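You operate a simulated robot arm through the tools that you are given. There is no shell and no other tool.

You are at the controls of a simulated two-armed robot. One attempt, no reset.

JOB
Find which hose stretches at two bar; leave only its lane valve shut.
Fine: vent shut to pump; shut the yellow lane in, vent, read the length display; both lanes vented after.

Only the result counts: the job must be done as asked and must still hold three seconds after the hand-in. Knocking over, shifting, dropping, spilling or breaking anything else fails it.

ROBOT AND FRAMES
Two 6-joint arms with two-finger grippers on one trunk, on a base that moves. Base frame: it is fixed to the floor where the robot stands at the start and does not move with it; the origin is under the middle of the robot, x ahead of it, y to its left, z up; the surface under the hand at the start is at about z = 0.932. Lengths are in m, angles in rad, forces in N, time in s.
The left shoulder is at the start at [0.03, 0.178, 1.088], the right one opposite. With the tool pointing down near the work surface each hand reaches from about 0.42 to 0.84 m from the robot's upright axis, wherever it stands, measured 20 degrees to its own side. Places, roughly: black-band hose [-0.5, -1, 0.5]; fill valve [0.5, 0.1, 0.9]; gauge zero knob [0.7, 0.1, 0.9]; green-band hose [-0.5, -1.25, 0.5]; lid latch [0.6, -0.1, 0.9]; pressure gauge [0.8, 0, 1]; relief knob [0.5, 0.2, 0.9]; vent valve [0.5, 0, 0.9]; yellow lane valve [0.5, -0.1, 0.9]. Payload 2.54 kg a hand.
Tool frame (each hand has its own): the origin (TCP) lies between the finger pads and is the grasp point; the fingertips stand 0.03 m ahead of it; z points along the fingers, y is the line along which they close. The gripper opens to 0.116 m; its body begins 0.095 m behind the TCP.
Orientation is that of the tool frame in the base frame, as a unit quaternion [x, y, z, w]. With the fingers straight down and closing along the base's y, the tool's x points along the base's -x, its y along +y and its z along -z.

CONTROLS
- The arms move only by the tool arm_command. It takes "left_steps", "right_steps" or both (then of equal length, played together; a hand with none holds still); each is a list of rows, each a list of 7 numbers: the shift along the tool's x, y, z in units of 100 mm (1.0 is 100 mm), then the turn, a rotation vector about the tool's x, y, z in units of 120 degrees (1.0 is 120 degrees), then the gripper command, from -1 (shut) to 1 (fully open), values between in proportion. In form: [[x, y, z, rx, ry, rz, grip], ...]. A call has 1 to 20 rows; each row is the pose to reach, as a shift and turn from the pose commanded when the call began, along the tool's axes at that moment. A call with a number of a shift or a turn outside -1 to 1 is refused whole. A row lasts 0.2 s, in which the tool goes at most 0.05 m and 0.15 rad; a call with a longer step from one row to the next is refused whole, and so is a gripper value outside its range. A pose out of reach is approached as far as the arm can. The call stops where the force on the tool passes 50 N (or 10 N more than at its start, if that is more) or the arm is blocked; 0.2 s more then pass. The fingers move at their own pace (about 0.153 m/s each) and stop on an object; they squeeze with about 20 N. The grip force told is the motor's: it shows also when the fingers shut on nothing. Time passes only in rows, and 0.2 s behind the last, so rows that repeat a pose let the fingers close. It gives the time, the measured TCP pose, the force on the tool (base axes), the opening and the grip force at its end, in the units of the frame above (readings bear some noise), with the torque about the TCP (base axes, N m) and any sound that the robot's microphone picked up.
- Cameras (640 x 400 px; columns grow to the right, rows downward): "scene" is now at [0.0475, 0.0048, 1.8048]; the picture's right is [0.08, -1.00, 0.00], its down [-0.79, -0.06, -0.62] and it looks along [0.61, 0.05, -0.79] (base axes); focal length 292 px, centre (320, 200). "left" rides on the left gripper at [0.069, 0.015, -0.122] in its tool frame; the picture's right is [-0.21, 0.98, 0.00], its down [-0.83, -0.18, -0.53] and it looks along [-0.52, -0.11, 0.85] (tool axes); focal length 251 px, centre (320, 200). "right" rides on the right gripper at [0.069, -0.015, -0.122] in its tool frame; the picture's right is [0.21, 0.98, 0.00], its down [-0.83, 0.18, -0.53] and it looks along [-0.52, 0.11, 0.85] (tool axes); focal length 251 px, centre (320, 200). There is no depth. A picture from a camera that has moved, and an enlarged one, comes with that camera's place and axes in the base frame and with its lens.
- snapshot(camera): a new picture of that camera. The clock stands still meanwhile.
- lift_body(by): moves the trunk up (or, below 0, down) by that many m; the arms and the scene camera ride with it, the base frame stays. It gives what a move gives, with no picture.
- steer(legs): drives the robot by 1 to 6 legs, each [ahead, left, turn to the left] in m, m and rad, along the robot's own axes; the way and the turn of a leg run together, so that a leg with both is an arc; at most 1.5 m and 3.142 rad a leg. The arms and the cameras ride along, it lands a little off, and it stops where it bumps. It gives what a move gives.
- aim_head(pan, tilt): turns the head with the scene camera to pan (to the left, within 2.496 rad either way) and tilt (down, from -0.506 to 1.204), counted from straight ahead of the robot. It gives what a move gives.
- zoom(camera, box): a new picture of the part [left, top, right, bottom] of that camera's present view, enlarged. The clock stands still meanwhile.
- close_job(): hands the job in; it is judged then, once.

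Places have to be worked out from the pictures, the camera data and where the tool is seen. Open the grippers and draw the arms clear of the work before you hand the job in, unless the task says otherwise.

The tools are called by a JSON object that holds its "op" and its "data". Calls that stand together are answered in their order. arm_command: Moves the arms, as the interface text tells. Its arguments: {"type":"object","properties":{"left_steps":{"type":"array"},"right_steps":{"type":"array"}},"required":[]} The other tools are called the same way: lift_body (by) moves the trunk up or down; steer (legs) drives the base; aim_head (pan, tilt) turns the head that bears the scene camera; snapshot (camera) takes a picture; zoom (camera, box) takes an enlarged picture of a part of a camera's view; close_job () hands the job in.

At the start:

```text
time_s: 0.0
left_ee_pos: [0.463, 0.159, 1.3164]
left_tcp_rot: [0.0, 1.0, 0.0, 0.001]
left_contact_force: [-0.3, 1.3, 0.0]
left_moment: [-0.02, 0.01, 0.0]
left_width: 0.1159
left_grasp_force: 0.0
right_ee_pos: [0.5721, -0.1655, 1.4009]
right_tcp_rot: [-0.001, 1.0, 0.0, 0.001]
right_contact_force: [0.4, 0.1, -0.5]
right_moment: [0.0, 0.03, 0.0]
right_width: 0.116
right_grasp_force: 0.0
trunk travel left (down, up): [-0.3, 0.24]
robot x, y, heading: [0.0021, -0.002, 0.001]
head pan, tilt (commanded): [0.077, 0.908]
```

scene: 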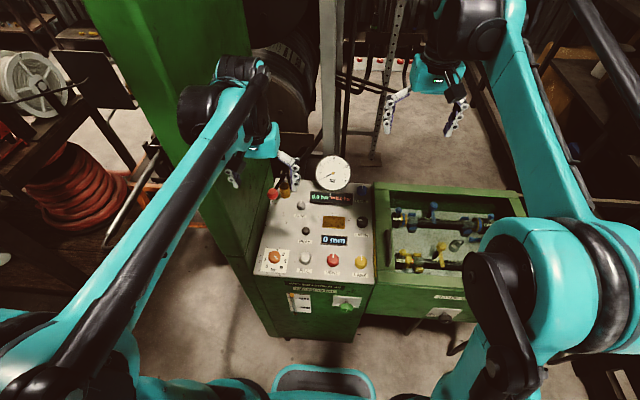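
right: 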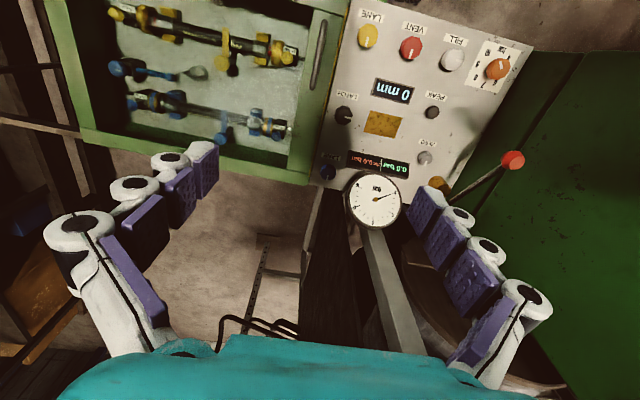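
left: 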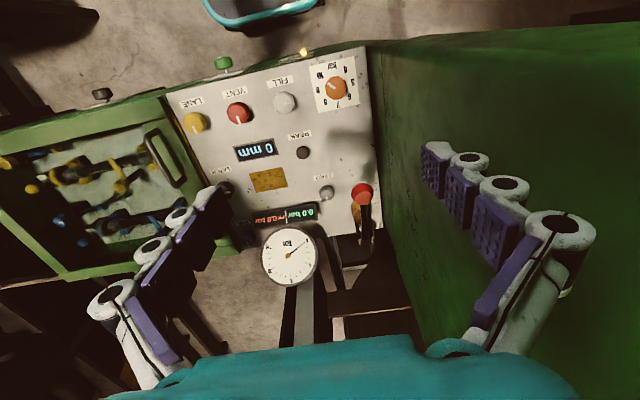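

I see a test bench with a panel (relief, fill, vent, lane knobs, displays, pump lever) and a lidded bay with two hoses. I'll zoom in on the panel and the surroundings before moving anything.

{"op": "zoom", "data": {"camera": "scene", "box": [240, 150, 400, 250]}}

{"op": "zoom", "data": {"camera": "scene", "box": [240, 220, 400, 320]}}

{"op": "zoom", "data": {"camera": "scene", "box": [360, 170, 540, 330]}}

{"op": "zoom", "data": {"camera": "right", "box": [300, 0, 560, 200]}}

{"op": "zoom", "data": {"camera": "left", "box": [160, 40, 400, 300]}}

{"op": "zoom", "data": {"camera": "right", "box": [60, 0, 360, 190]}}

```text
4.00 times, centred on (320, 200) of scene
camera zoom: at [0.0475, 0.0048, 1.8048], right [0.08, -1.0, 0.0], down [-0.79, -0.06, -0.62], along [0.61, 0.05, -0.79], focal length 1170 px, centre (320, 200)
```

zoom: 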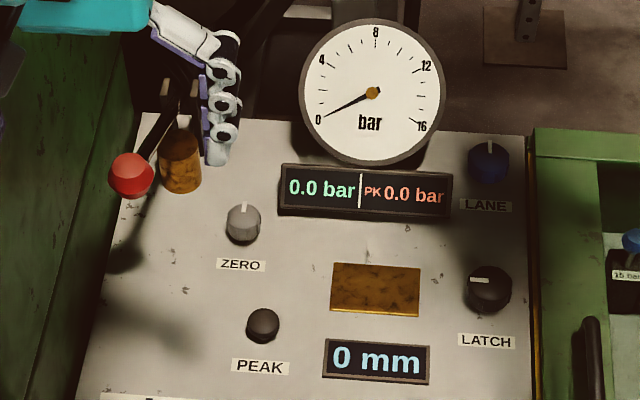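

```text
4.00 times, centred on (320, 270) of scene
camera zoom: at [0.0475, 0.0048, 1.8048], right [0.08, -1.0, 0.0], down [-0.79, -0.06, -0.62], along [0.61, 0.05, -0.79], focal length 1170 px, centre (320, -80)
```

zoom: 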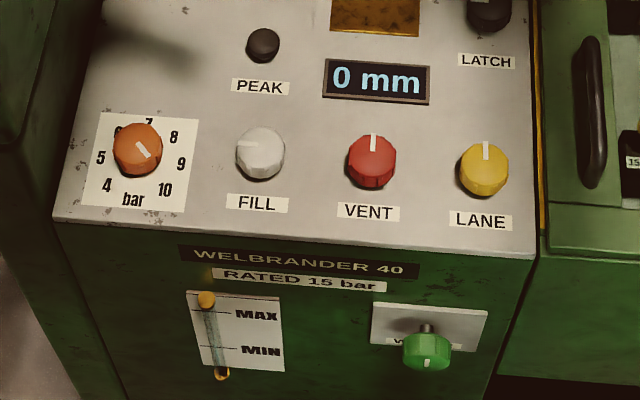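

```text
2.50 times, centred on (450, 250) of scene
camera zoom: at [0.0475, 0.0048, 1.8048], right [0.08, -1.0, 0.0], down [-0.79, -0.06, -0.62], along [0.61, 0.05, -0.79], focal length 731 px, centre (-5, 75)
```

zoom: 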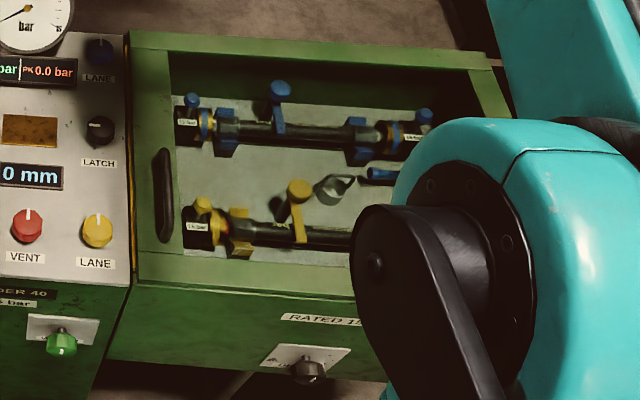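

```text
2.00 times, centred on (430, 100) of right
camera zoom: at [0.5021, -0.1817, 1.5239], right [-0.21, 0.98, 0.0], down [0.83, 0.18, 0.53], along [0.52, 0.11, -0.85], focal length 503 px, centre (100, 400)
```

zoom: 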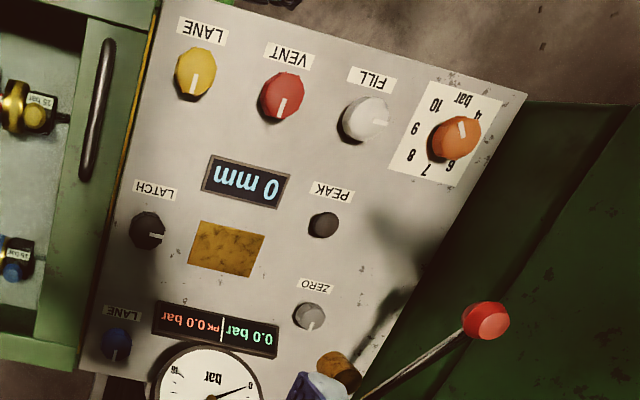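

```text
1.54 times, centred on (280, 170) of left
camera zoom: at [0.3942, 0.1747, 1.4371], right [0.21, 0.98, 0.0], down [0.83, -0.18, 0.53], along [0.52, -0.11, -0.85], focal length 387 px, centre (382, 246)
```

zoom: 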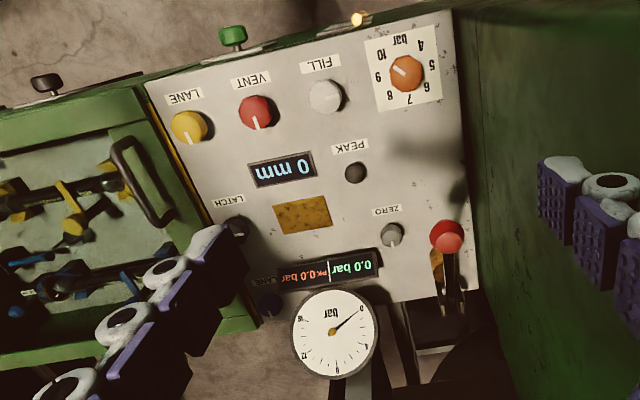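

```text
2.11 times, centred on (210, 95) of right
camera zoom: at [0.5021, -0.1817, 1.5239], right [-0.21, 0.98, 0.0], down [0.83, 0.18, 0.53], along [0.52, 0.11, -0.85], focal length 529 px, centre (552, 421)
```

zoom: 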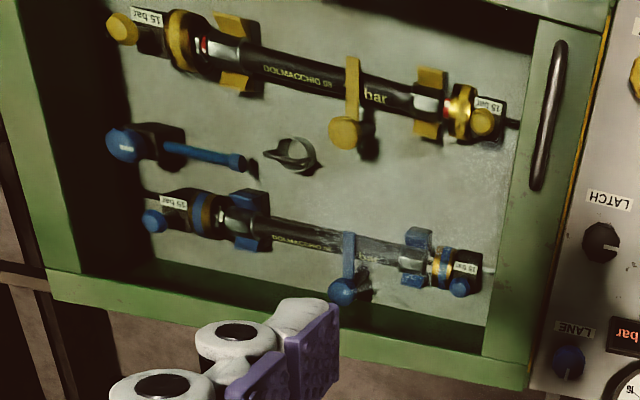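

The panel seems flat at z≈0.93, with knobs in a row at x≈0.467 (yellow y≈-0.09, vent y≈0, fill y≈0.09, relief y≈0.19), and the pump ball triangulates to about [0.60, 0.195, 1.11]. I'll zoom tighter on the knobs, the lever, the hoses and the front labels.

{"op": "zoom", "data": {"camera": "scene", "box": [250, 240, 314, 280]}}

{"op": "zoom", "data": {"camera": "scene", "box": [314, 240, 378, 280]}}

{"op": "zoom", "data": {"camera": "scene", "box": [280, 280, 376, 340]}}

{"op": "zoom", "data": {"camera": "right", "box": [400, 110, 560, 210]}}

{"op": "zoom", "data": {"camera": "right", "box": [90, 0, 218, 80]}}

{"op": "zoom", "data": {"camera": "right", "box": [180, 80, 308, 160]}}

```text
10.00 times, centred on (282, 260) of scene
camera zoom: at [0.0475, 0.0048, 1.8048], right [0.08, -1.0, 0.0], down [-0.79, -0.06, -0.62], along [0.61, 0.05, -0.79], focal length 2925 px, centre (700, -400)
```

zoom: 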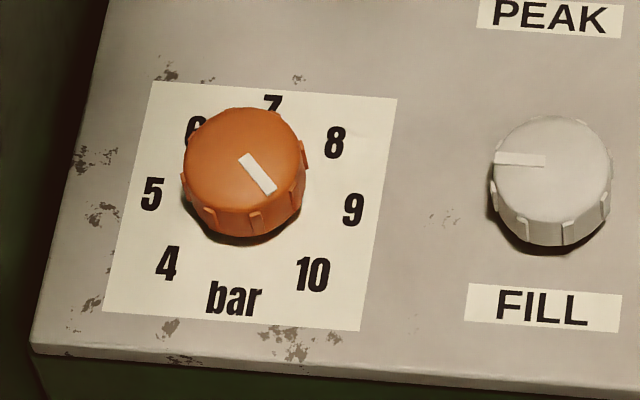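

```text
10.00 times, centred on (346, 260) of scene
camera zoom: at [0.0475, 0.0048, 1.8048], right [0.08, -1.0, 0.0], down [-0.79, -0.06, -0.62], along [0.61, 0.05, -0.79], focal length 2925 px, centre (60, -400)
```

zoom: 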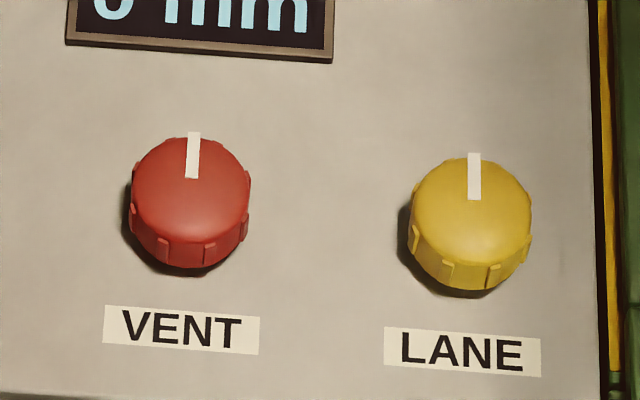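

```text
6.67 times, centred on (328, 310) of scene
camera zoom: at [0.0475, 0.0048, 1.8048], right [0.08, -1.0, 0.0], down [-0.79, -0.06, -0.62], along [0.61, 0.05, -0.79], focal length 1950 px, centre (267, -533)
```

zoom: 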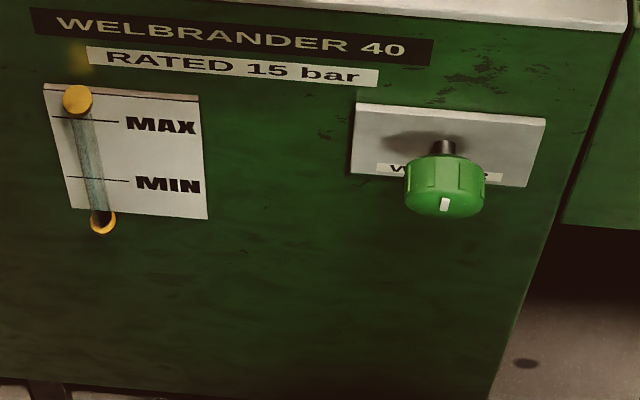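

```text
4.00 times, centred on (480, 160) of right
camera zoom: at [0.5021, -0.1817, 1.5239], right [-0.21, 0.98, 0.0], down [0.83, 0.18, 0.53], along [0.52, 0.11, -0.85], focal length 1006 px, centre (-320, 360)
```

zoom: 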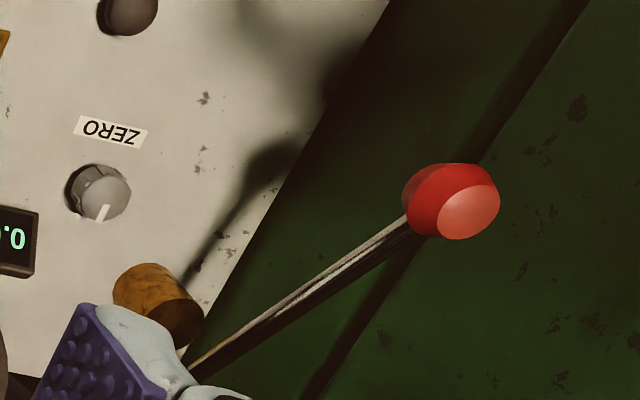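

```text
5.00 times, centred on (154, 40) of right
camera zoom: at [0.5021, -0.1817, 1.5239], right [-0.21, 0.98, 0.0], down [0.83, 0.18, 0.53], along [0.52, 0.11, -0.85], focal length 1257 px, centre (1150, 1000)
```

zoom: 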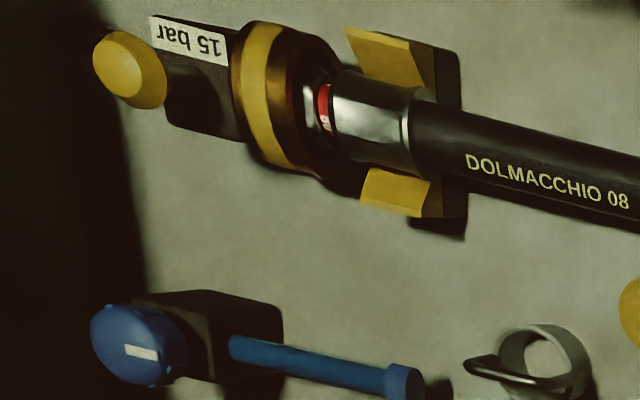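

```text
5.00 times, centred on (244, 120) of right
camera zoom: at [0.5021, -0.1817, 1.5239], right [-0.21, 0.98, 0.0], down [0.83, 0.18, 0.53], along [0.52, 0.11, -0.85], focal length 1257 px, centre (700, 600)
```

zoom: 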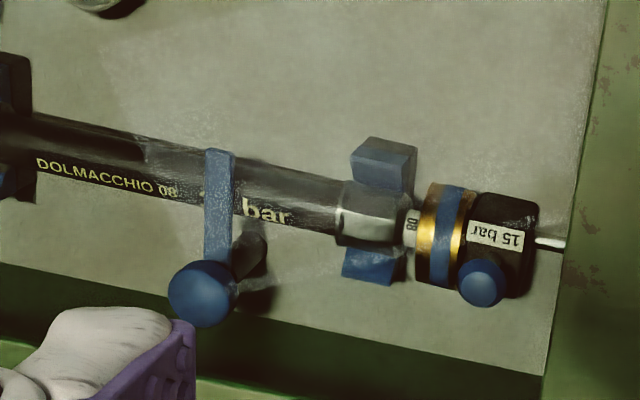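

The vent and both lane pointers face away from me while fill points left, so vent and lanes are likely open and fill shut; relief is at about 10 bar. I bring the left hand toward a spot above the pump ball and the right hand toward the vent knob, with the right gripper partly closed to clear neighbouring knobs.

{"op": "arm_command", "data": {"left_steps": [[-0.3, 0.1, 0.15, 0, 0, 0, 1], [-0.6, 0.2, 0.3, 0, 0, 0, 1], [-0.9, 0.3, 0.45, 0, 0, 0, 1]], "right_steps": [[0.25, 0.2, 0.3, 0, 0, 0, 0.2], [0.5, 0.4, 0.6, 0, 0, 0, 0.2], [0.75, 0.6, 0.9, 0, 0, 0, 0.2]]}}

```text
time_s: 0.8
left_ee_pos: [0.551, 0.1797, 1.2753]
left_tcp_rot: [0.002, 1.0, 0.001, 0.001]
left_contact_force: [-11.0, -36.3, 18.3]
left_moment: [3.46, -0.67, 0.84]
left_width: 0.1044
left_grasp_force: 0.1
right_ee_pos: [0.4902, -0.1146, 1.3127]
right_tcp_rot: [0.001, 1.0, 0.002, 0.001]
right_contact_force: [-0.1, -0.6, -0.7]
right_moment: [0.01, 0.01, 0.0]
right_width: 0.0695
right_grasp_force: 0.0
trunk travel left (down, up): [-0.3, 0.24]
robot x, y, heading: [0.0003, 0.002, -0.003]
head pan, tilt (commanded): [0.077, 0.908]
```

The left finger touched something on its +y side, presumably the green cabinet wall at about y≈0.25. I back the left hand off toward -y, narrow its gripper, and look.

{"op": "arm_command", "data": {"left_steps": [[0, -0.3, -0.1, 0, 0, 0, 1], [0, -0.6, -0.2, 0, 0, 0, 0.2], [0, -0.6, -0.2, 0, 0, 0, 0.0]]}}

{"op": "snapshot", "data": {"camera": "left"}}

{"op": "snapshot", "data": {"camera": "scene"}}

{"op": "snapshot", "data": {"camera": "right"}}

```text
time_s: 1.6
left_ee_pos: [0.5537, 0.1315, 1.2903]
left_tcp_rot: [-0.001, 1.0, -0.002, 0.0]
left_contact_force: [0.1, 0.6, -0.1]
left_moment: [-0.02, 0.0, -0.01]
left_width: 0.0579
left_grasp_force: 0.1
right_ee_pos: [0.4965, -0.104, 1.3123]
right_tcp_rot: [0.0, 1.0, -0.001, -0.001]
right_contact_force: [-0.6, 0.5, -0.4]
right_moment: [-0.08, 0.0, -0.01]
right_width: 0.0694
right_grasp_force: 0.0
trunk travel left (down, up): [-0.3, 0.24]
robot x, y, heading: [-0.0002, -0.0, 0.001]
head pan, tilt (commanded): [0.077, 0.908]
```

```text
taken
camera left: at [0.4837, 0.1474, 1.4113], right [0.21, 0.98, 0.0], down [0.83, -0.18, 0.53], along [0.52, -0.12, -0.85], focal length 251 px, centre (320, 200)
```

left: 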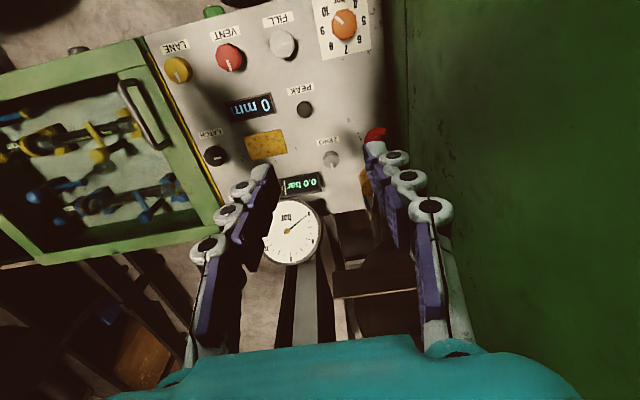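

```text
taken
camera scene: at [0.0484, 0.0078, 1.8047], right [0.08, -1.0, 0.0], down [-0.79, -0.06, -0.61], along [0.61, 0.05, -0.79], focal length 292 px, centre (320, 200)
```

scene: 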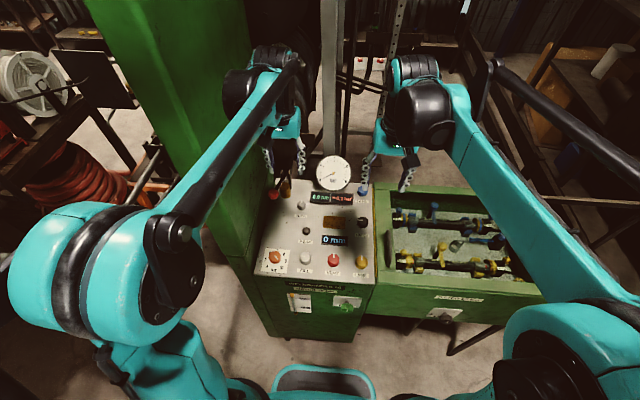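

```text
taken
camera right: at [0.4272, -0.1195, 1.4352], right [-0.21, 0.98, 0.0], down [0.83, 0.18, 0.53], along [0.52, 0.11, -0.85], focal length 251 px, centre (320, 200)
```

right: 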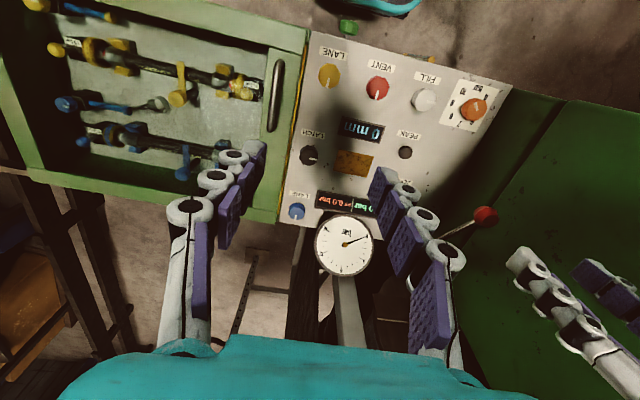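

The green wall beside the panel explains the contact; nothing seems displaced. I keep the left gripper narrow and shift it slightly left out of the way, while the right hand moves over the vent knob at about [0.4735, -0.004].

{"op": "arm_command", "data": {"left_steps": [[0, 0.1, 0, 0, 0, 0, -0.3], [0, 0.2, 0, 0, 0, 0, -0.3], [0, 0.3, 0, 0, 0, 0, -0.3], [0, 0.35, 0, 0, 0, 0, -0.3]], "right_steps": [[0.05, 0.25, 0.3, 0, 0, 0, 0.2], [0.1, 0.5, 0.6, 0, 0, 0, 0.2], [0.2, 0.75, 0.8, 0, 0, 0, 0.2], [0.23, 1.0, 1.0, 0, 0, 0, 0.2]]}}

```text
time_s: 2.6
left_ee_pos: [0.554, 0.1655, 1.2907]
left_tcp_rot: [0.0, 1.0, -0.001, 0.001]
left_contact_force: [0.2, 0.6, -0.4]
left_moment: [-0.01, 0.01, 0.0]
left_width: 0.0406
left_grasp_force: 0.1
right_ee_pos: [0.4732, -0.0046, 1.2097]
right_tcp_rot: [0.0, 1.0, 0.0, 0.0]
right_contact_force: [0.7, 0.5, 0.8]
right_moment: [-0.03, 0.04, -0.01]
right_width: 0.0696
right_grasp_force: 0.0
trunk travel left (down, up): [-0.3, 0.24]
robot x, y, heading: [0.0018, -0.0032, 0.0]
head pan, tilt (commanded): [0.077, 0.908]
```

The right hand is above the vent without contact. I lower it 100 mm and then check alignment with the wrist camera.

{"op": "arm_command", "data": {"right_steps": [[0, 0, 0.35, 0, 0, 0, 0.2], [0, 0, 0.7, 0, 0, 0, 0.2], [0, 0, 1.0, 0, 0, 0, 0.2]]}}

{"op": "snapshot", "data": {"camera": "right"}}

{"op": "snapshot", "data": {"camera": "scene"}}

```text
time_s: 3.4
left_ee_pos: [0.554, 0.1634, 1.291]
left_tcp_rot: [-0.001, 1.0, 0.0, 0.0]
left_contact_force: [-0.3, 0.1, 0.1]
left_moment: [0.02, -0.01, 0.01]
left_width: 0.0407
left_grasp_force: 0.0
right_ee_pos: [0.4735, -0.0049, 1.1085]
right_tcp_rot: [0.0, 1.0, 0.001, 0.0]
right_contact_force: [-0.3, -0.2, -0.5]
right_moment: [0.03, 0.03, -0.02]
right_width: 0.0694
right_grasp_force: 0.0
trunk travel left (down, up): [-0.3, 0.24]
robot x, y, heading: [0.0023, 0.0015, 0.003]
head pan, tilt (commanded): [0.077, 0.908]
```

```text
taken
camera right: at [0.4053, -0.0207, 1.231], right [-0.21, 0.98, 0.0], down [0.83, 0.18, 0.53], along [0.52, 0.11, -0.85], focal length 251 px, centre (320, 200)
```

right: 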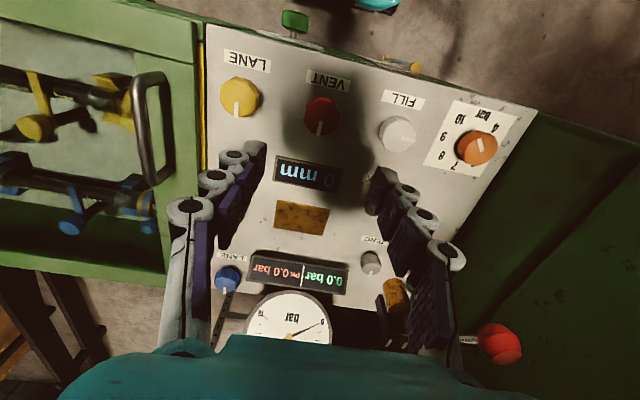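

```text
taken
camera scene: at [0.0483, 0.005, 1.8047], right [0.08, -1.0, 0.0], down [-0.79, -0.06, -0.61], along [0.61, 0.05, -0.79], focal length 292 px, centre (320, 200)
```

scene: 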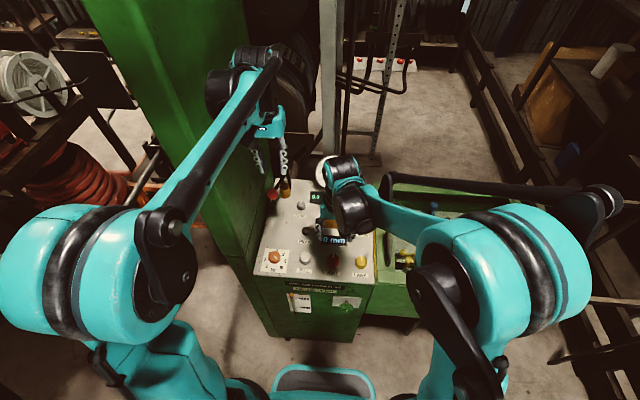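

The vent knob appears at about [0.471, -0.005], almost directly below the right TCP, and the neighbours leave around 15 mm of clearance. I go down further with the opening at about 58 mm, then recheck.

{"op": "arm_command", "data": {"right_steps": [[0.02, 0, 0.3, 0, 0, 0, 0.0], [0.02, 0, 0.6, 0, 0, 0, 0.0], [0.02, 0, 0.9, 0, 0, 0, 0.0]]}}

{"op": "snapshot", "data": {"camera": "right"}}

{"op": "zoom", "data": {"camera": "scene", "box": [280, 200, 376, 280]}}

```text
time_s: 4.2
left_ee_pos: [0.5531, 0.1639, 1.291]
left_tcp_rot: [0.001, 1.0, 0.0, 0.001]
left_contact_force: [-0.6, 0.5, 0.1]
left_moment: [-0.01, 0.01, 0.01]
left_width: 0.0406
left_grasp_force: 0.0
right_ee_pos: [0.4726, -0.0053, 1.0206]
right_tcp_rot: [0.0, 1.0, -0.001, -0.001]
right_contact_force: [0.4, 0.1, 0.1]
right_moment: [0.03, 0.07, 0.04]
right_width: 0.0584
right_grasp_force: 0.0
trunk travel left (down, up): [-0.3, 0.24]
robot x, y, heading: [0.0014, 0.0028, 0.002]
head pan, tilt (commanded): [0.077, 0.908]
```

```text
taken
camera right: at [0.4026, -0.0208, 1.1433], right [-0.21, 0.98, 0.0], down [0.83, 0.18, 0.53], along [0.52, 0.11, -0.85], focal length 251 px, centre (320, 200)
```

right: 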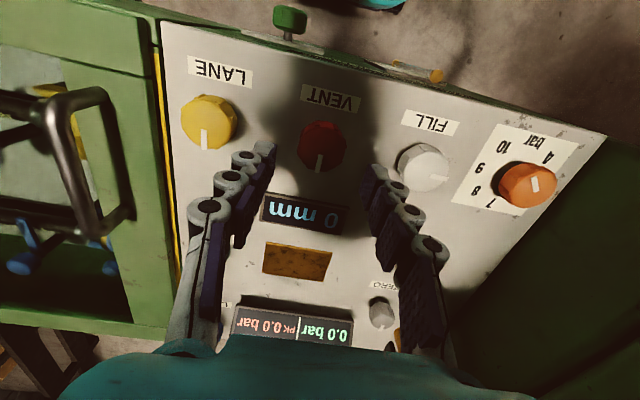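

```text
5.00 times, centred on (328, 240) of scene
camera zoom: at [0.0484, 0.005, 1.8047], right [0.08, -1.0, 0.0], down [-0.79, -0.06, -0.61], along [0.61, 0.05, -0.79], focal length 1462 px, centre (280, 0)
```

zoom: 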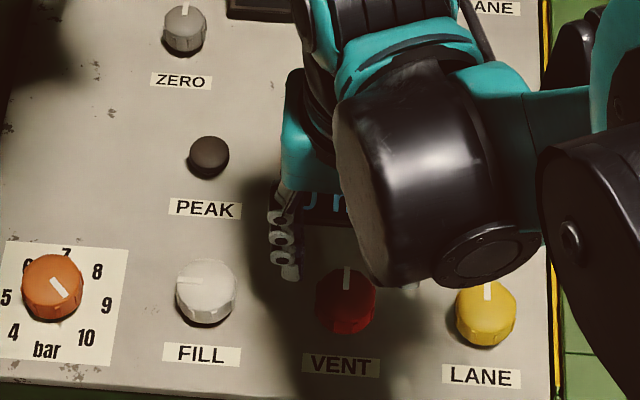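

I'll zoom the wrist view on the vent knob to refine its x, since the two cameras differ by about 8 mm.

{"op": "zoom", "data": {"camera": "right", "box": [256, 90, 384, 190]}}

{"op": "zoom", "data": {"camera": "right", "box": [160, 70, 288, 170]}}

```text
4.00 times, centred on (320, 140) of right
camera zoom: at [0.4026, -0.0208, 1.1433], right [-0.21, 0.98, 0.0], down [0.83, 0.18, 0.53], along [0.52, 0.11, -0.85], focal length 1006 px, centre (320, 440)
```

zoom: 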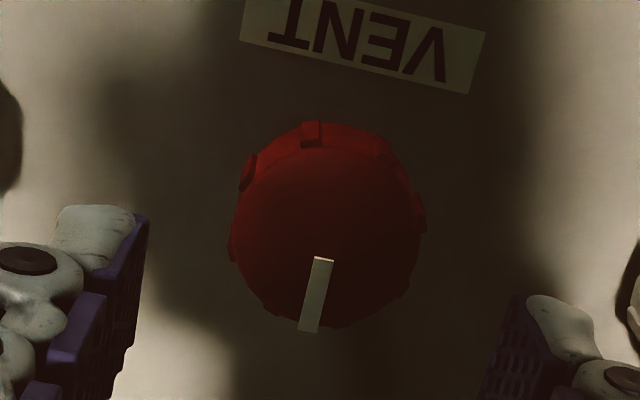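

```text
4.00 times, centred on (224, 120) of right
camera zoom: at [0.4026, -0.0208, 1.1433], right [-0.21, 0.98, 0.0], down [0.83, 0.18, 0.53], along [0.52, 0.11, -0.85], focal length 1006 px, centre (704, 520)
```

zoom: 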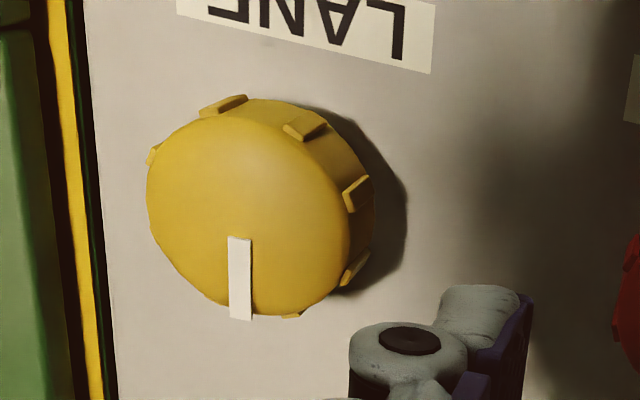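

Vent top centre comes out at [0.470, -0.0055], within 3 mm of the TCP. I descend to TCP z≈0.968 without closing yet.

{"op": "arm_command", "data": {"right_steps": [[0.025, 0, 0.2, 0, 0, 0, 0.0], [0.025, 0, 0.4, 0, 0, 0, 0.0], [0.025, 0, 0.52, 0, 0, 0, 0.0]]}}

{"op": "snapshot", "data": {"camera": "right"}}

```text
time_s: 5.0
left_ee_pos: [0.5536, 0.1634, 1.2917]
left_tcp_rot: [0.0, 1.0, -0.001, -0.001]
left_contact_force: [0.5, 0.2, -0.5]
left_moment: [0.0, -0.01, -0.03]
left_width: 0.0404
left_grasp_force: 0.1
right_ee_pos: [0.4681, -0.0055, 0.9698]
right_tcp_rot: [0.0, 1.0, 0.0, -0.001]
right_contact_force: [0.7, -0.7, 0.0]
right_moment: [0.03, 0.01, 0.04]
right_width: 0.0581
right_grasp_force: 0.1
trunk travel left (down, up): [-0.3, 0.24]
robot x, y, heading: [-0.0014, 0.0017, 0.001]
head pan, tilt (commanded): [0.077, 0.908]
```

```text
taken
camera right: at [0.3984, -0.0207, 1.0921], right [-0.21, 0.98, 0.0], down [0.83, 0.18, 0.53], along [0.52, 0.11, -0.85], focal length 251 px, centre (320, 200)
```

right: 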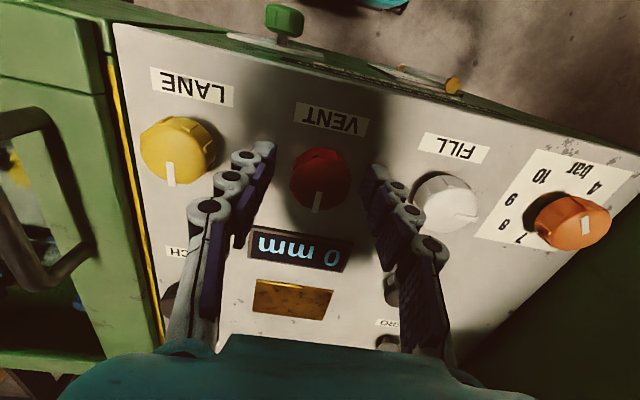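

{"op": "zoom", "data": {"camera": "right", "box": [256, 130, 384, 230]}}

```text
4.00 times, centred on (320, 180) of right
camera zoom: at [0.3984, -0.0207, 1.0921], right [-0.21, 0.98, 0.0], down [0.83, 0.18, 0.53], along [0.52, 0.11, -0.85], focal length 1006 px, centre (320, 280)
```

zoom: 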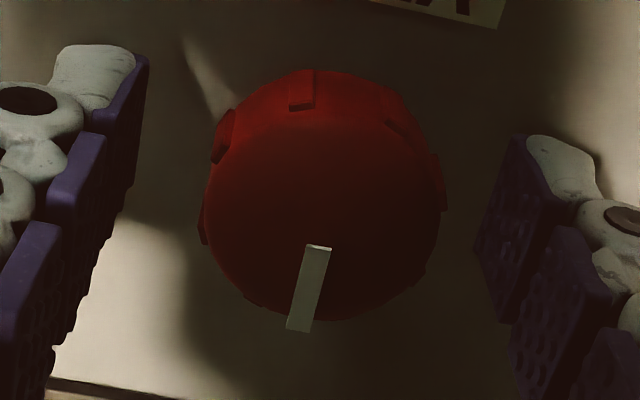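

The TCP is centred on the knob (top centre ≈[0.4687, -0.006]). I close on it and hold, then look at the grip readings.

{"op": "arm_command", "data": {"right_steps": [[0, 0, 0, 0, 0, 0, -1], [0, 0, 0, 0, 0, 0, -1]]}}

```text
time_s: 5.6
left_ee_pos: [0.5529, 0.164, 1.2911]
left_tcp_rot: [0.0, 1.0, -0.002, 0.0]
left_contact_force: [-0.5, 0.8, 0.2]
left_moment: [-0.01, -0.02, 0.01]
left_width: 0.0405
left_grasp_force: 0.0
right_ee_pos: [0.4672, -0.0037, 0.9693]
right_tcp_rot: [0.0, 1.0, -0.001, 0.0]
right_contact_force: [1.0, 10.1, 2.2]
right_moment: [0.49, -0.22, 0.12]
right_width: 0.0364
right_grasp_force: 44.7
trunk travel left (down, up): [-0.3, 0.24]
robot x, y, heading: [-0.0005, 0.0022, 0.004]
head pan, tilt (commanded): [0.077, 0.908]
```

Gripped at 36 mm. I turn the vent counter-clockwise (seen from above) about 34° as a test, watching the torque.

{"op": "arm_command", "data": {"right_steps": [[0, 0.015, 0, 0, 0, -0.07, -1], [0, 0.015, 0, 0, 0, -0.14, -1], [0, 0.015, 0, 0, 0, -0.21, -1], [0, 0.015, 0, 0, 0, -0.28, -1]]}}

{"op": "zoom", "data": {"camera": "right", "box": [192, 100, 448, 260]}}

```text
time_s: 6.6
left_ee_pos: [0.5527, 0.1608, 1.2929]
left_tcp_rot: [0.0, 1.0, 0.001, 0.001]
left_contact_force: [0.8, 0.1, 0.6]
left_moment: [0.0, -0.01, 0.02]
left_width: 0.0405
left_grasp_force: 0.0
right_ee_pos: [0.4694, -0.0067, 0.9705]
right_tcp_rot: [-0.289, 0.957, -0.001, 0.0]
right_contact_force: [6.9, -15.0, 13.0]
right_moment: [-0.74, 0.09, -0.14]
right_width: 0.0362
right_grasp_force: 45.2
trunk travel left (down, up): [-0.3, 0.24]
robot x, y, heading: [0.0023, 0.0001, 0.002]
head pan, tilt (commanded): [0.077, 0.908]
```

```text
2.50 times, centred on (320, 180) of right
camera zoom: at [0.4193, -0.058, 1.0924], right [-0.72, 0.69, 0.0], down [0.59, 0.61, 0.53], along [0.37, 0.38, -0.85], focal length 629 px, centre (320, 250)
```

zoom: 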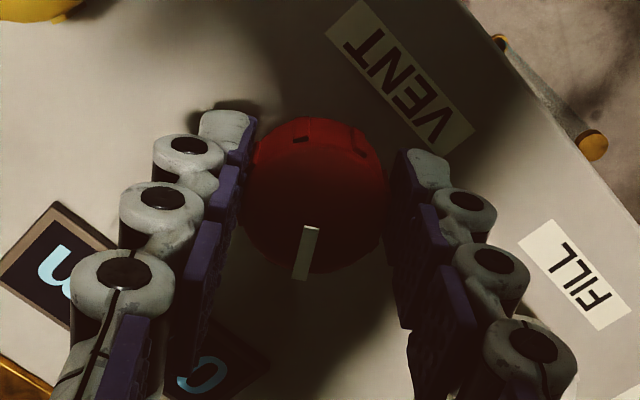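

The knob turned with the hand (pointer stayed fixed relative to the gripper) with little torque. I continue to a full 90°.

{"op": "arm_command", "data": {"right_steps": [[0, -0.007, 0, 0, 0, -0.07, -1], [0, -0.007, 0, 0, 0, -0.14, -1], [0, -0.007, 0, 0, 0, -0.21, -1], [0, -0.007, 0, 0, 0, -0.28, -1], [0, -0.007, 0, 0, 0, -0.35, -1], [0, -0.007, 0, 0, 0, -0.42, -1], [0, -0.007, 0, 0, 0, -0.47, -1]]}}

{"op": "zoom", "data": {"camera": "right", "box": [192, 100, 448, 260]}}

```text
time_s: 7.8
left_ee_pos: [0.5528, 0.1632, 1.2914]
left_tcp_rot: [0.0, 1.0, 0.0, 0.0]
left_contact_force: [0.0, 1.2, -0.9]
left_moment: [-0.05, 0.0, 0.02]
left_width: 0.0405
left_grasp_force: 0.1
right_ee_pos: [0.4725, -0.0087, 0.9686]
right_tcp_rot: [-0.586, 0.81, -0.006, 0.001]
right_contact_force: [7.5, -11.6, 3.0]
right_moment: [-0.18, -0.44, -0.12]
right_width: 0.0365
right_grasp_force: 45.2
trunk travel left (down, up): [-0.3, 0.24]
robot x, y, heading: [-0.001, -0.0016, -0.001]
head pan, tilt (commanded): [0.077, 0.908]
stopped in row 5 (right hand): the force on the tool passed its limit at 50 N (the readings are from after the stop); the commanded pose is now the measured one
```

```text
2.50 times, centred on (320, 180) of right
camera zoom: at [0.4639, -0.0789, 1.0916], right [-0.99, 0.1, -0.01], down [0.08, 0.84, 0.53], along [0.06, 0.52, -0.85], focal length 629 px, centre (320, 250)
```

zoom: 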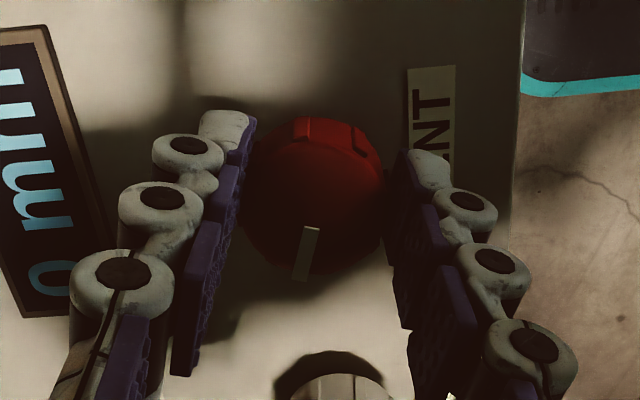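

It stopped at about 72° on force, with little torque – likely my grip is a few mm off the knob axis. I open slightly to relieve and check the centring from the wrist camera.

{"op": "arm_command", "data": {"right_steps": [[0, 0, 0, 0, 0, 0, -0.1], [0, 0, 0, 0, 0, 0, -0.1]]}}

{"op": "zoom", "data": {"camera": "right", "box": [192, 100, 448, 260]}}

{"op": "snapshot", "data": {"camera": "right"}}

{"op": "snapshot", "data": {"camera": "left"}}

```text
time_s: 8.4
left_ee_pos: [0.5522, 0.1627, 1.2922]
left_tcp_rot: [0.0, 1.0, 0.0, 0.0]
left_contact_force: [-0.6, 0.8, 1.0]
left_moment: [0.0, 0.0, 0.0]
left_width: 0.0406
left_grasp_force: 0.2
right_ee_pos: [0.4717, -0.0074, 0.9694]
right_tcp_rot: [-0.586, 0.81, -0.003, 0.0]
right_contact_force: [0.3, -0.1, -0.2]
right_moment: [0.03, 0.02, 0.01]
right_width: 0.052
right_grasp_force: 0.0
trunk travel left (down, up): [-0.3, 0.24]
robot x, y, heading: [0.0032, 0.002, -0.002]
head pan, tilt (commanded): [0.077, 0.908]
```

```text
2.50 times, centred on (320, 180) of right
camera zoom: at [0.4635, -0.0773, 1.0917], right [-0.99, 0.1, -0.01], down [0.08, 0.84, 0.53], along [0.06, 0.53, -0.85], focal length 629 px, centre (320, 250)
```

zoom: 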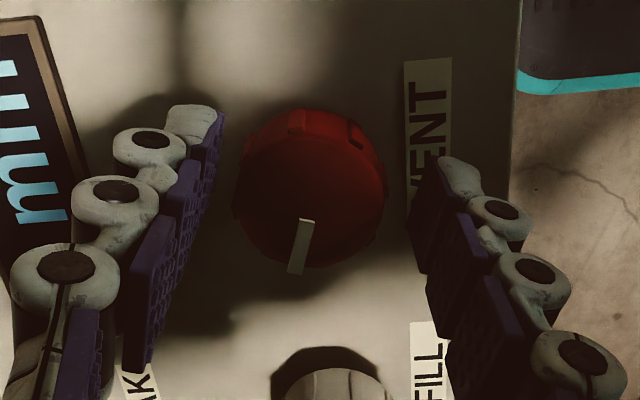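

```text
taken
camera right: at [0.4635, -0.0773, 1.0917], right [-0.99, 0.1, -0.01], down [0.08, 0.84, 0.53], along [0.06, 0.53, -0.85], focal length 251 px, centre (320, 200)
```

right: 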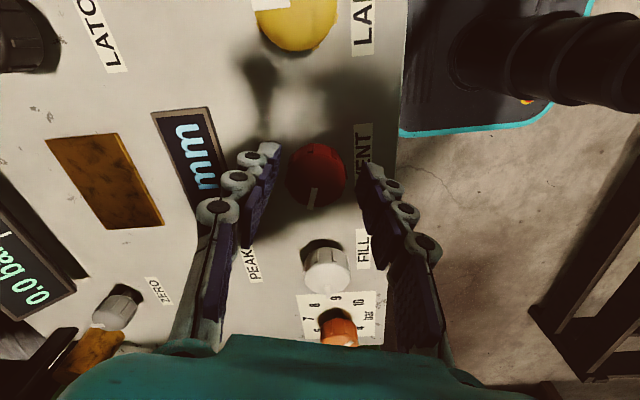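

```text
taken
camera left: at [0.4838, 0.1787, 1.4118], right [0.21, 0.98, 0.0], down [0.83, -0.18, 0.53], along [0.52, -0.11, -0.85], focal length 251 px, centre (320, 200)
```

left: 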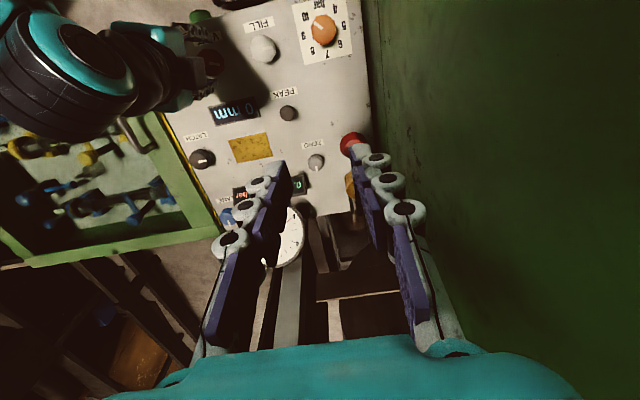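

The pointer is at about 73°, and the knob lies ~2 mm toward +x of the TCP. I shift to centre, re-grip, and turn the remaining ~17°.

{"op": "arm_command", "data": {"right_steps": [[0, -0.02, 0, 0, 0, 0, -0.1], [0, -0.02, 0, 0, 0, 0, -1], [0, -0.02, 0, 0, 0, 0, -1]]}}

```text
time_s: 9.2
left_ee_pos: [0.5523, 0.1627, 1.2916]
left_tcp_rot: [0.0, 1.0, 0.0, 0.0]
left_contact_force: [-0.8, -0.6, 0.0]
left_moment: [0.02, 0.01, 0.02]
left_width: 0.0405
left_grasp_force: 0.0
right_ee_pos: [0.4733, -0.0079, 0.9695]
right_tcp_rot: [-0.586, 0.81, -0.004, 0.001]
right_contact_force: [-1.6, 1.1, 2.2]
right_moment: [0.08, 0.11, 0.0]
right_width: 0.0366
right_grasp_force: 45.4
trunk travel left (down, up): [-0.3, 0.24]
robot x, y, heading: [-0.0003, -0.0003, -0.005]
head pan, tilt (commanded): [0.077, 0.908]
```

Now it's centred (forces near zero). I turn the remaining angle slowly.

{"op": "arm_command", "data": {"right_steps": [[0, -0.02, 0, 0, 0, -0.04, -1], [0, -0.02, 0, 0, 0, -0.08, -1], [0, -0.02, 0, 0, 0, -0.12, -1], [0, -0.02, 0, 0, 0, -0.15, -1]]}}

{"op": "zoom", "data": {"camera": "right", "box": [192, 100, 448, 260]}}

```text
time_s: 10.2
left_ee_pos: [0.5537, 0.1623, 1.2912]
left_tcp_rot: [0.0, 1.0, 0.0, 0.0]
left_contact_force: [0.6, 0.3, -0.8]
left_moment: [-0.02, 0.04, 0.0]
left_width: 0.0404
left_grasp_force: 0.0
right_ee_pos: [0.4749, -0.008, 0.9687]
right_tcp_rot: [-0.706, 0.708, -0.004, 0.0]
right_contact_force: [-9.2, 1.4, -11.7]
right_moment: [0.99, 0.22, 0.05]
right_width: 0.0365
right_grasp_force: 44.8
trunk travel left (down, up): [-0.3, 0.24]
robot x, y, heading: [0.0003, -0.0012, 0.001]
head pan, tilt (commanded): [0.077, 0.908]
```

```text
2.50 times, centred on (320, 180) of right
camera zoom: at [0.4888, -0.0767, 1.0918], right [-0.98, -0.21, 0.0], down [-0.18, 0.83, 0.53], along [-0.11, 0.52, -0.85], focal length 629 px, centre (320, 250)
```

zoom: 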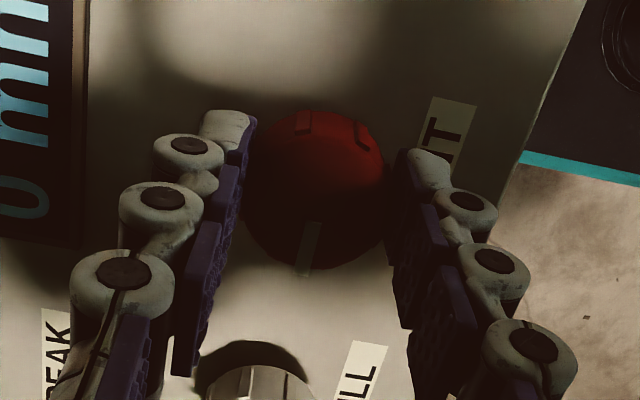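

The vent pointer now points left like fill (90°). I release and raise the right hand clear, then look.

{"op": "arm_command", "data": {"right_steps": [[0, 0, 0, 0, 0, 0, 0.0], [0, 0, 0, 0, 0, 0, 0.0], [0, 0, -0.4, 0, 0, 0, 0.0], [0, 0, -0.8, 0, 0, 0, 0.0]]}}

{"op": "snapshot", "data": {"camera": "right"}}

{"op": "snapshot", "data": {"camera": "scene"}}

{"op": "zoom", "data": {"camera": "left", "box": [180, 0, 400, 220]}}

```text
time_s: 11.2
left_ee_pos: [0.5531, 0.1629, 1.2917]
left_tcp_rot: [0.0, 1.0, 0.001, 0.0]
left_contact_force: [0.0, 0.2, -0.5]
left_moment: [0.02, -0.01, -0.04]
left_width: 0.0405
left_grasp_force: 0.1
right_ee_pos: [0.4756, -0.0077, 1.0485]
right_tcp_rot: [-0.706, 0.708, -0.004, 0.0]
right_contact_force: [-0.6, 0.3, 0.1]
right_moment: [0.04, -0.06, 0.0]
right_width: 0.0578
right_grasp_force: 0.0
trunk travel left (down, up): [-0.3, 0.24]
robot x, y, heading: [-0.0009, 0.0013, 0.0]
head pan, tilt (commanded): [0.077, 0.908]
```

```text
taken
camera right: at [0.4885, -0.0773, 1.17], right [-0.98, -0.21, 0.0], down [-0.18, 0.83, 0.53], along [-0.11, 0.52, -0.85], focal length 251 px, centre (320, 200)
```

right: 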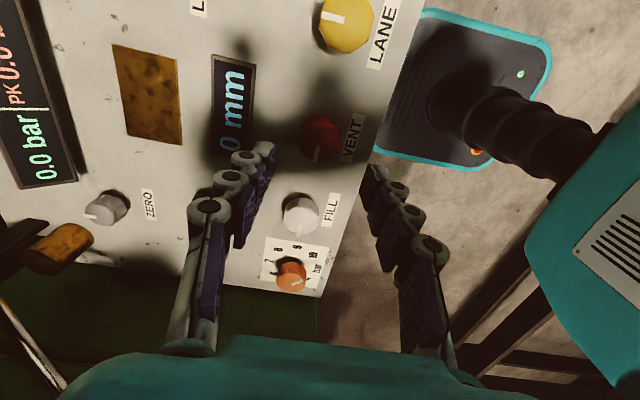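

```text
taken
camera scene: at [0.0467, 0.0044, 1.8048], right [0.08, -1.0, 0.0], down [-0.79, -0.06, -0.62], along [0.61, 0.05, -0.79], focal length 292 px, centre (320, 200)
```

scene: 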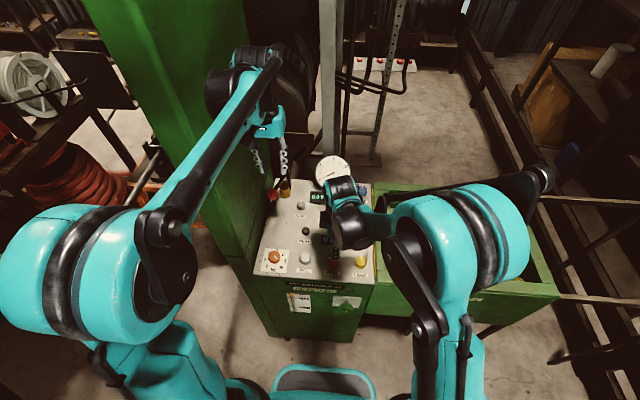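

```text
1.82 times, centred on (290, 110) of left
camera zoom: at [0.4829, 0.1785, 1.4122], right [0.21, 0.98, 0.0], down [0.83, -0.18, 0.53], along [0.52, -0.11, -0.85], focal length 457 px, centre (374, 364)
```

zoom: 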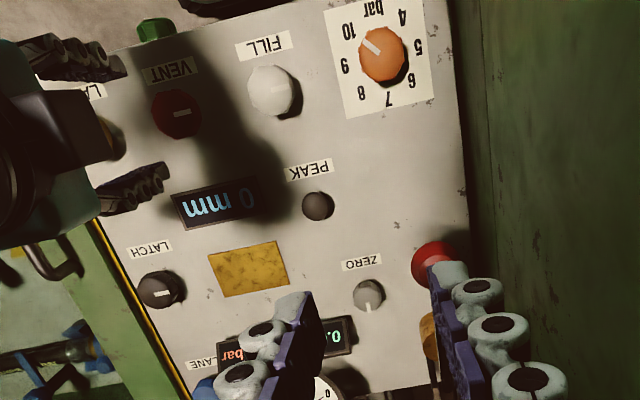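

Vent now matches fill (shut, by hypothesis). Next the left hand goes above the pump ball at ≈[0.597, 0.195, 1.109], tilted 12° to stay off the wall, while the right hand rotates back and moves over toward the yellow lane knob at a safe height.

{"op": "arm_command", "data": {"left_steps": [[-0.1, 0.0, 0.0, -0.03, 0, 0, -0.1], [-0.2, 0.0, 0.1, -0.06, 0, 0, -0.1], [-0.3, 0.0, 0.2, -0.1, 0, 0, -0.1], [-0.4, 0.05, 0.3, -0.1, 0, 0, -0.1], [-0.44, 0.1, 0.4, -0.1, 0, 0, -0.1], [-0.44, 0.15, 0.5, -0.1, 0, 0, -0.1], [-0.44, 0.2, 0.6, -0.1, 0, 0, -0.1], [-0.44, 0.25, 0.7, -0.1, 0, 0, -0.1], [-0.44, 0.29, 0.8, -0.1, 0, 0, -0.1], [-0.44, 0.29, 0.9, -0.1, 0, 0, -0.1], [-0.44, 0.29, 0.92, -0.1, 0, 0, -0.1]], "right_steps": [[0, 0, -0.2, 0, 0, 0.07, 0], [0.1, 0, -0.3, 0, 0, 0.14, 0], [0.2, 0, -0.4, 0, 0, 0.21, 0], [0.3, 0, -0.4, 0, 0, 0.28, 0], [0.4, 0, -0.4, 0, 0, 0.35, 0], [0.5, 0.02, -0.4, 0, 0, 0.42, 0], [0.6, 0.03, -0.4, 0, 0, 0.49, 0], [0.7, 0.04, -0.4, 0, 0, 0.56, 0], [0.8, 0.04, -0.4, 0, 0, 0.63, 0], [0.85, 0.04, -0.4, 0, 0, 0.7, 0], [0.85, 0.04, -0.4, 0, 0, 0.75, 0]]}}

{"op": "snapshot", "data": {"camera": "left"}}

{"op": "snapshot", "data": {"camera": "right"}}

{"op": "snapshot", "data": {"camera": "scene"}}

```text
time_s: 13.6
left_ee_pos: [0.5962, 0.1915, 1.2006]
left_tcp_rot: [0.0, 0.995, 0.104, 0.0]
left_contact_force: [0.6, 0.3, -0.4]
left_moment: [-0.02, 0.03, -0.01]
left_width: 0.0525
left_grasp_force: 0.0
right_ee_pos: [0.4691, -0.0936, 1.0891]
right_tcp_rot: [0.002, 1.0, -0.003, 0.002]
right_contact_force: [0.5, -0.5, -0.5]
right_moment: [-0.01, -0.01, 0.02]
right_width: 0.0584
right_grasp_force: 0.0
trunk travel left (down, up): [-0.3, 0.24]
robot x, y, heading: [-0.0001, 0.0017, 0.002]
head pan, tilt (commanded): [0.077, 0.908]
```

```text
taken
camera left: at [0.5277, 0.182, 1.3209], right [0.21, 0.96, 0.2], down [0.83, -0.29, 0.48], along [0.52, 0.06, -0.85], focal length 251 px, centre (320, 200)
```

left: 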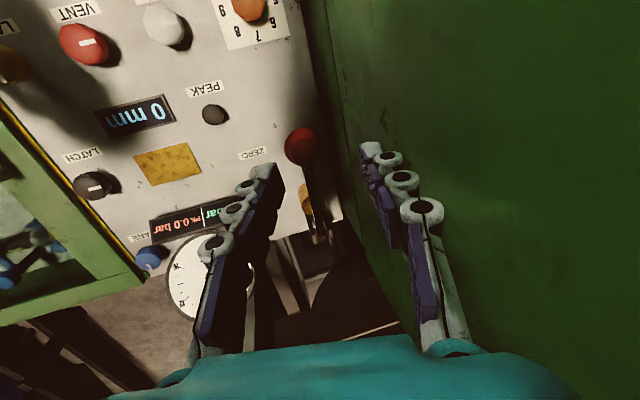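

```text
taken
camera right: at [0.4004, -0.1073, 1.2116], right [-0.21, 0.98, -0.01], down [0.82, 0.18, 0.54], along [0.53, 0.11, -0.84], focal length 251 px, centre (320, 200)
```

right: 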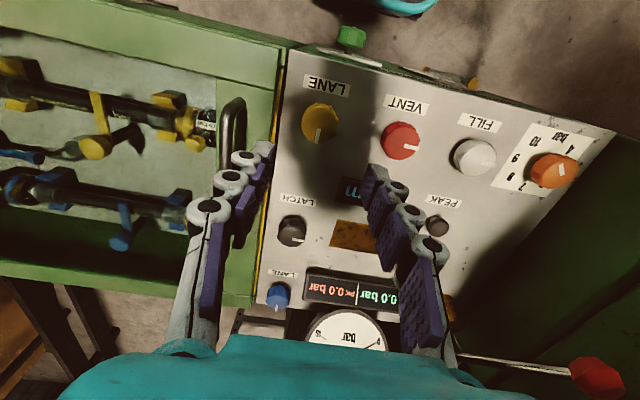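

```text
taken
camera scene: at [0.0475, 0.0049, 1.8048], right [0.08, -1.0, 0.0], down [-0.79, -0.06, -0.62], along [0.61, 0.05, -0.79], focal length 292 px, centre (320, 200)
```

scene: 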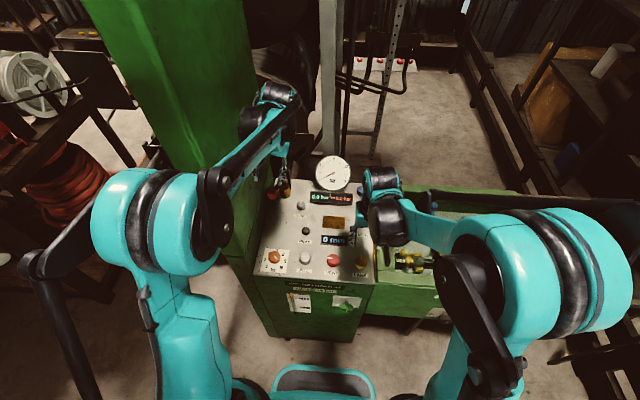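

Ball is confirmed at about [0.598, 0.191, 1.109] from both wrist cameras. I slide in along the tilted finger axis so the TCP ends on the ball, gripper still open.

{"op": "arm_command", "data": {"left_steps": [[0, -0.2, 0.1, 0, 0, 0, -0.1], [0, -0.2, 0.3, 0, 0, 0, -0.1], [-0.02, -0.2, 0.5, 0, 0, 0, -0.1], [-0.02, -0.2, 0.7, 0, 0, 0, -0.1], [-0.02, -0.2, 0.88, 0, 0, 0, -0.1]]}}

{"op": "snapshot", "data": {"camera": "left"}}

{"op": "snapshot", "data": {"camera": "right"}}

```text
time_s: 14.8
left_ee_pos: [0.5986, 0.1915, 1.1093]
left_tcp_rot: [0.001, 0.995, 0.104, 0.001]
left_contact_force: [0.2, -0.1, 0.2]
left_moment: [0.06, 0.02, 0.01]
left_width: 0.0525
left_grasp_force: 0.1
right_ee_pos: [0.4716, -0.0927, 1.0887]
right_tcp_rot: [0.001, 1.0, -0.002, 0.003]
right_contact_force: [0.2, -0.7, -0.2]
right_moment: [0.02, -0.03, -0.01]
right_width: 0.0582
right_grasp_force: 0.0
trunk travel left (down, up): [-0.3, 0.24]
robot x, y, heading: [0.0004, 0.0016, 0.0]
head pan, tilt (commanded): [0.077, 0.908]
```

```text
taken
camera left: at [0.5299, 0.182, 1.2298], right [0.22, 0.96, 0.2], down [0.83, -0.29, 0.48], along [0.52, 0.06, -0.85], focal length 251 px, centre (320, 200)
```

left: 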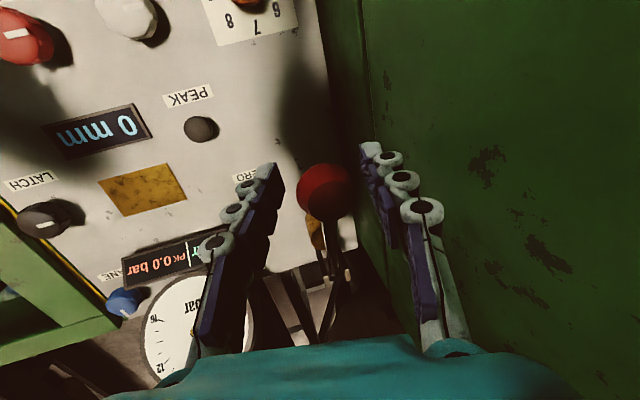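

```text
taken
camera right: at [0.401, -0.1073, 1.2114], right [-0.21, 0.98, -0.01], down [0.82, 0.18, 0.54], along [0.53, 0.11, -0.84], focal length 251 px, centre (320, 200)
```

right: 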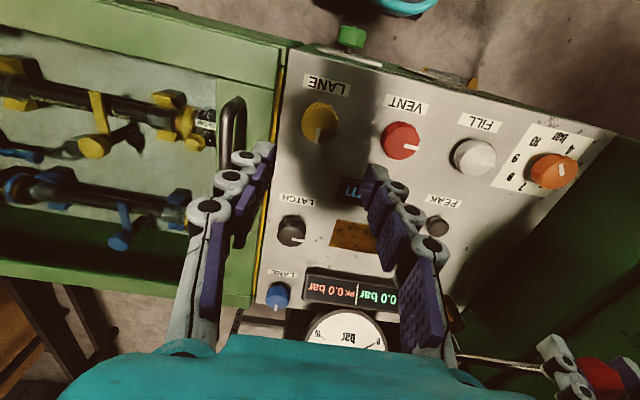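

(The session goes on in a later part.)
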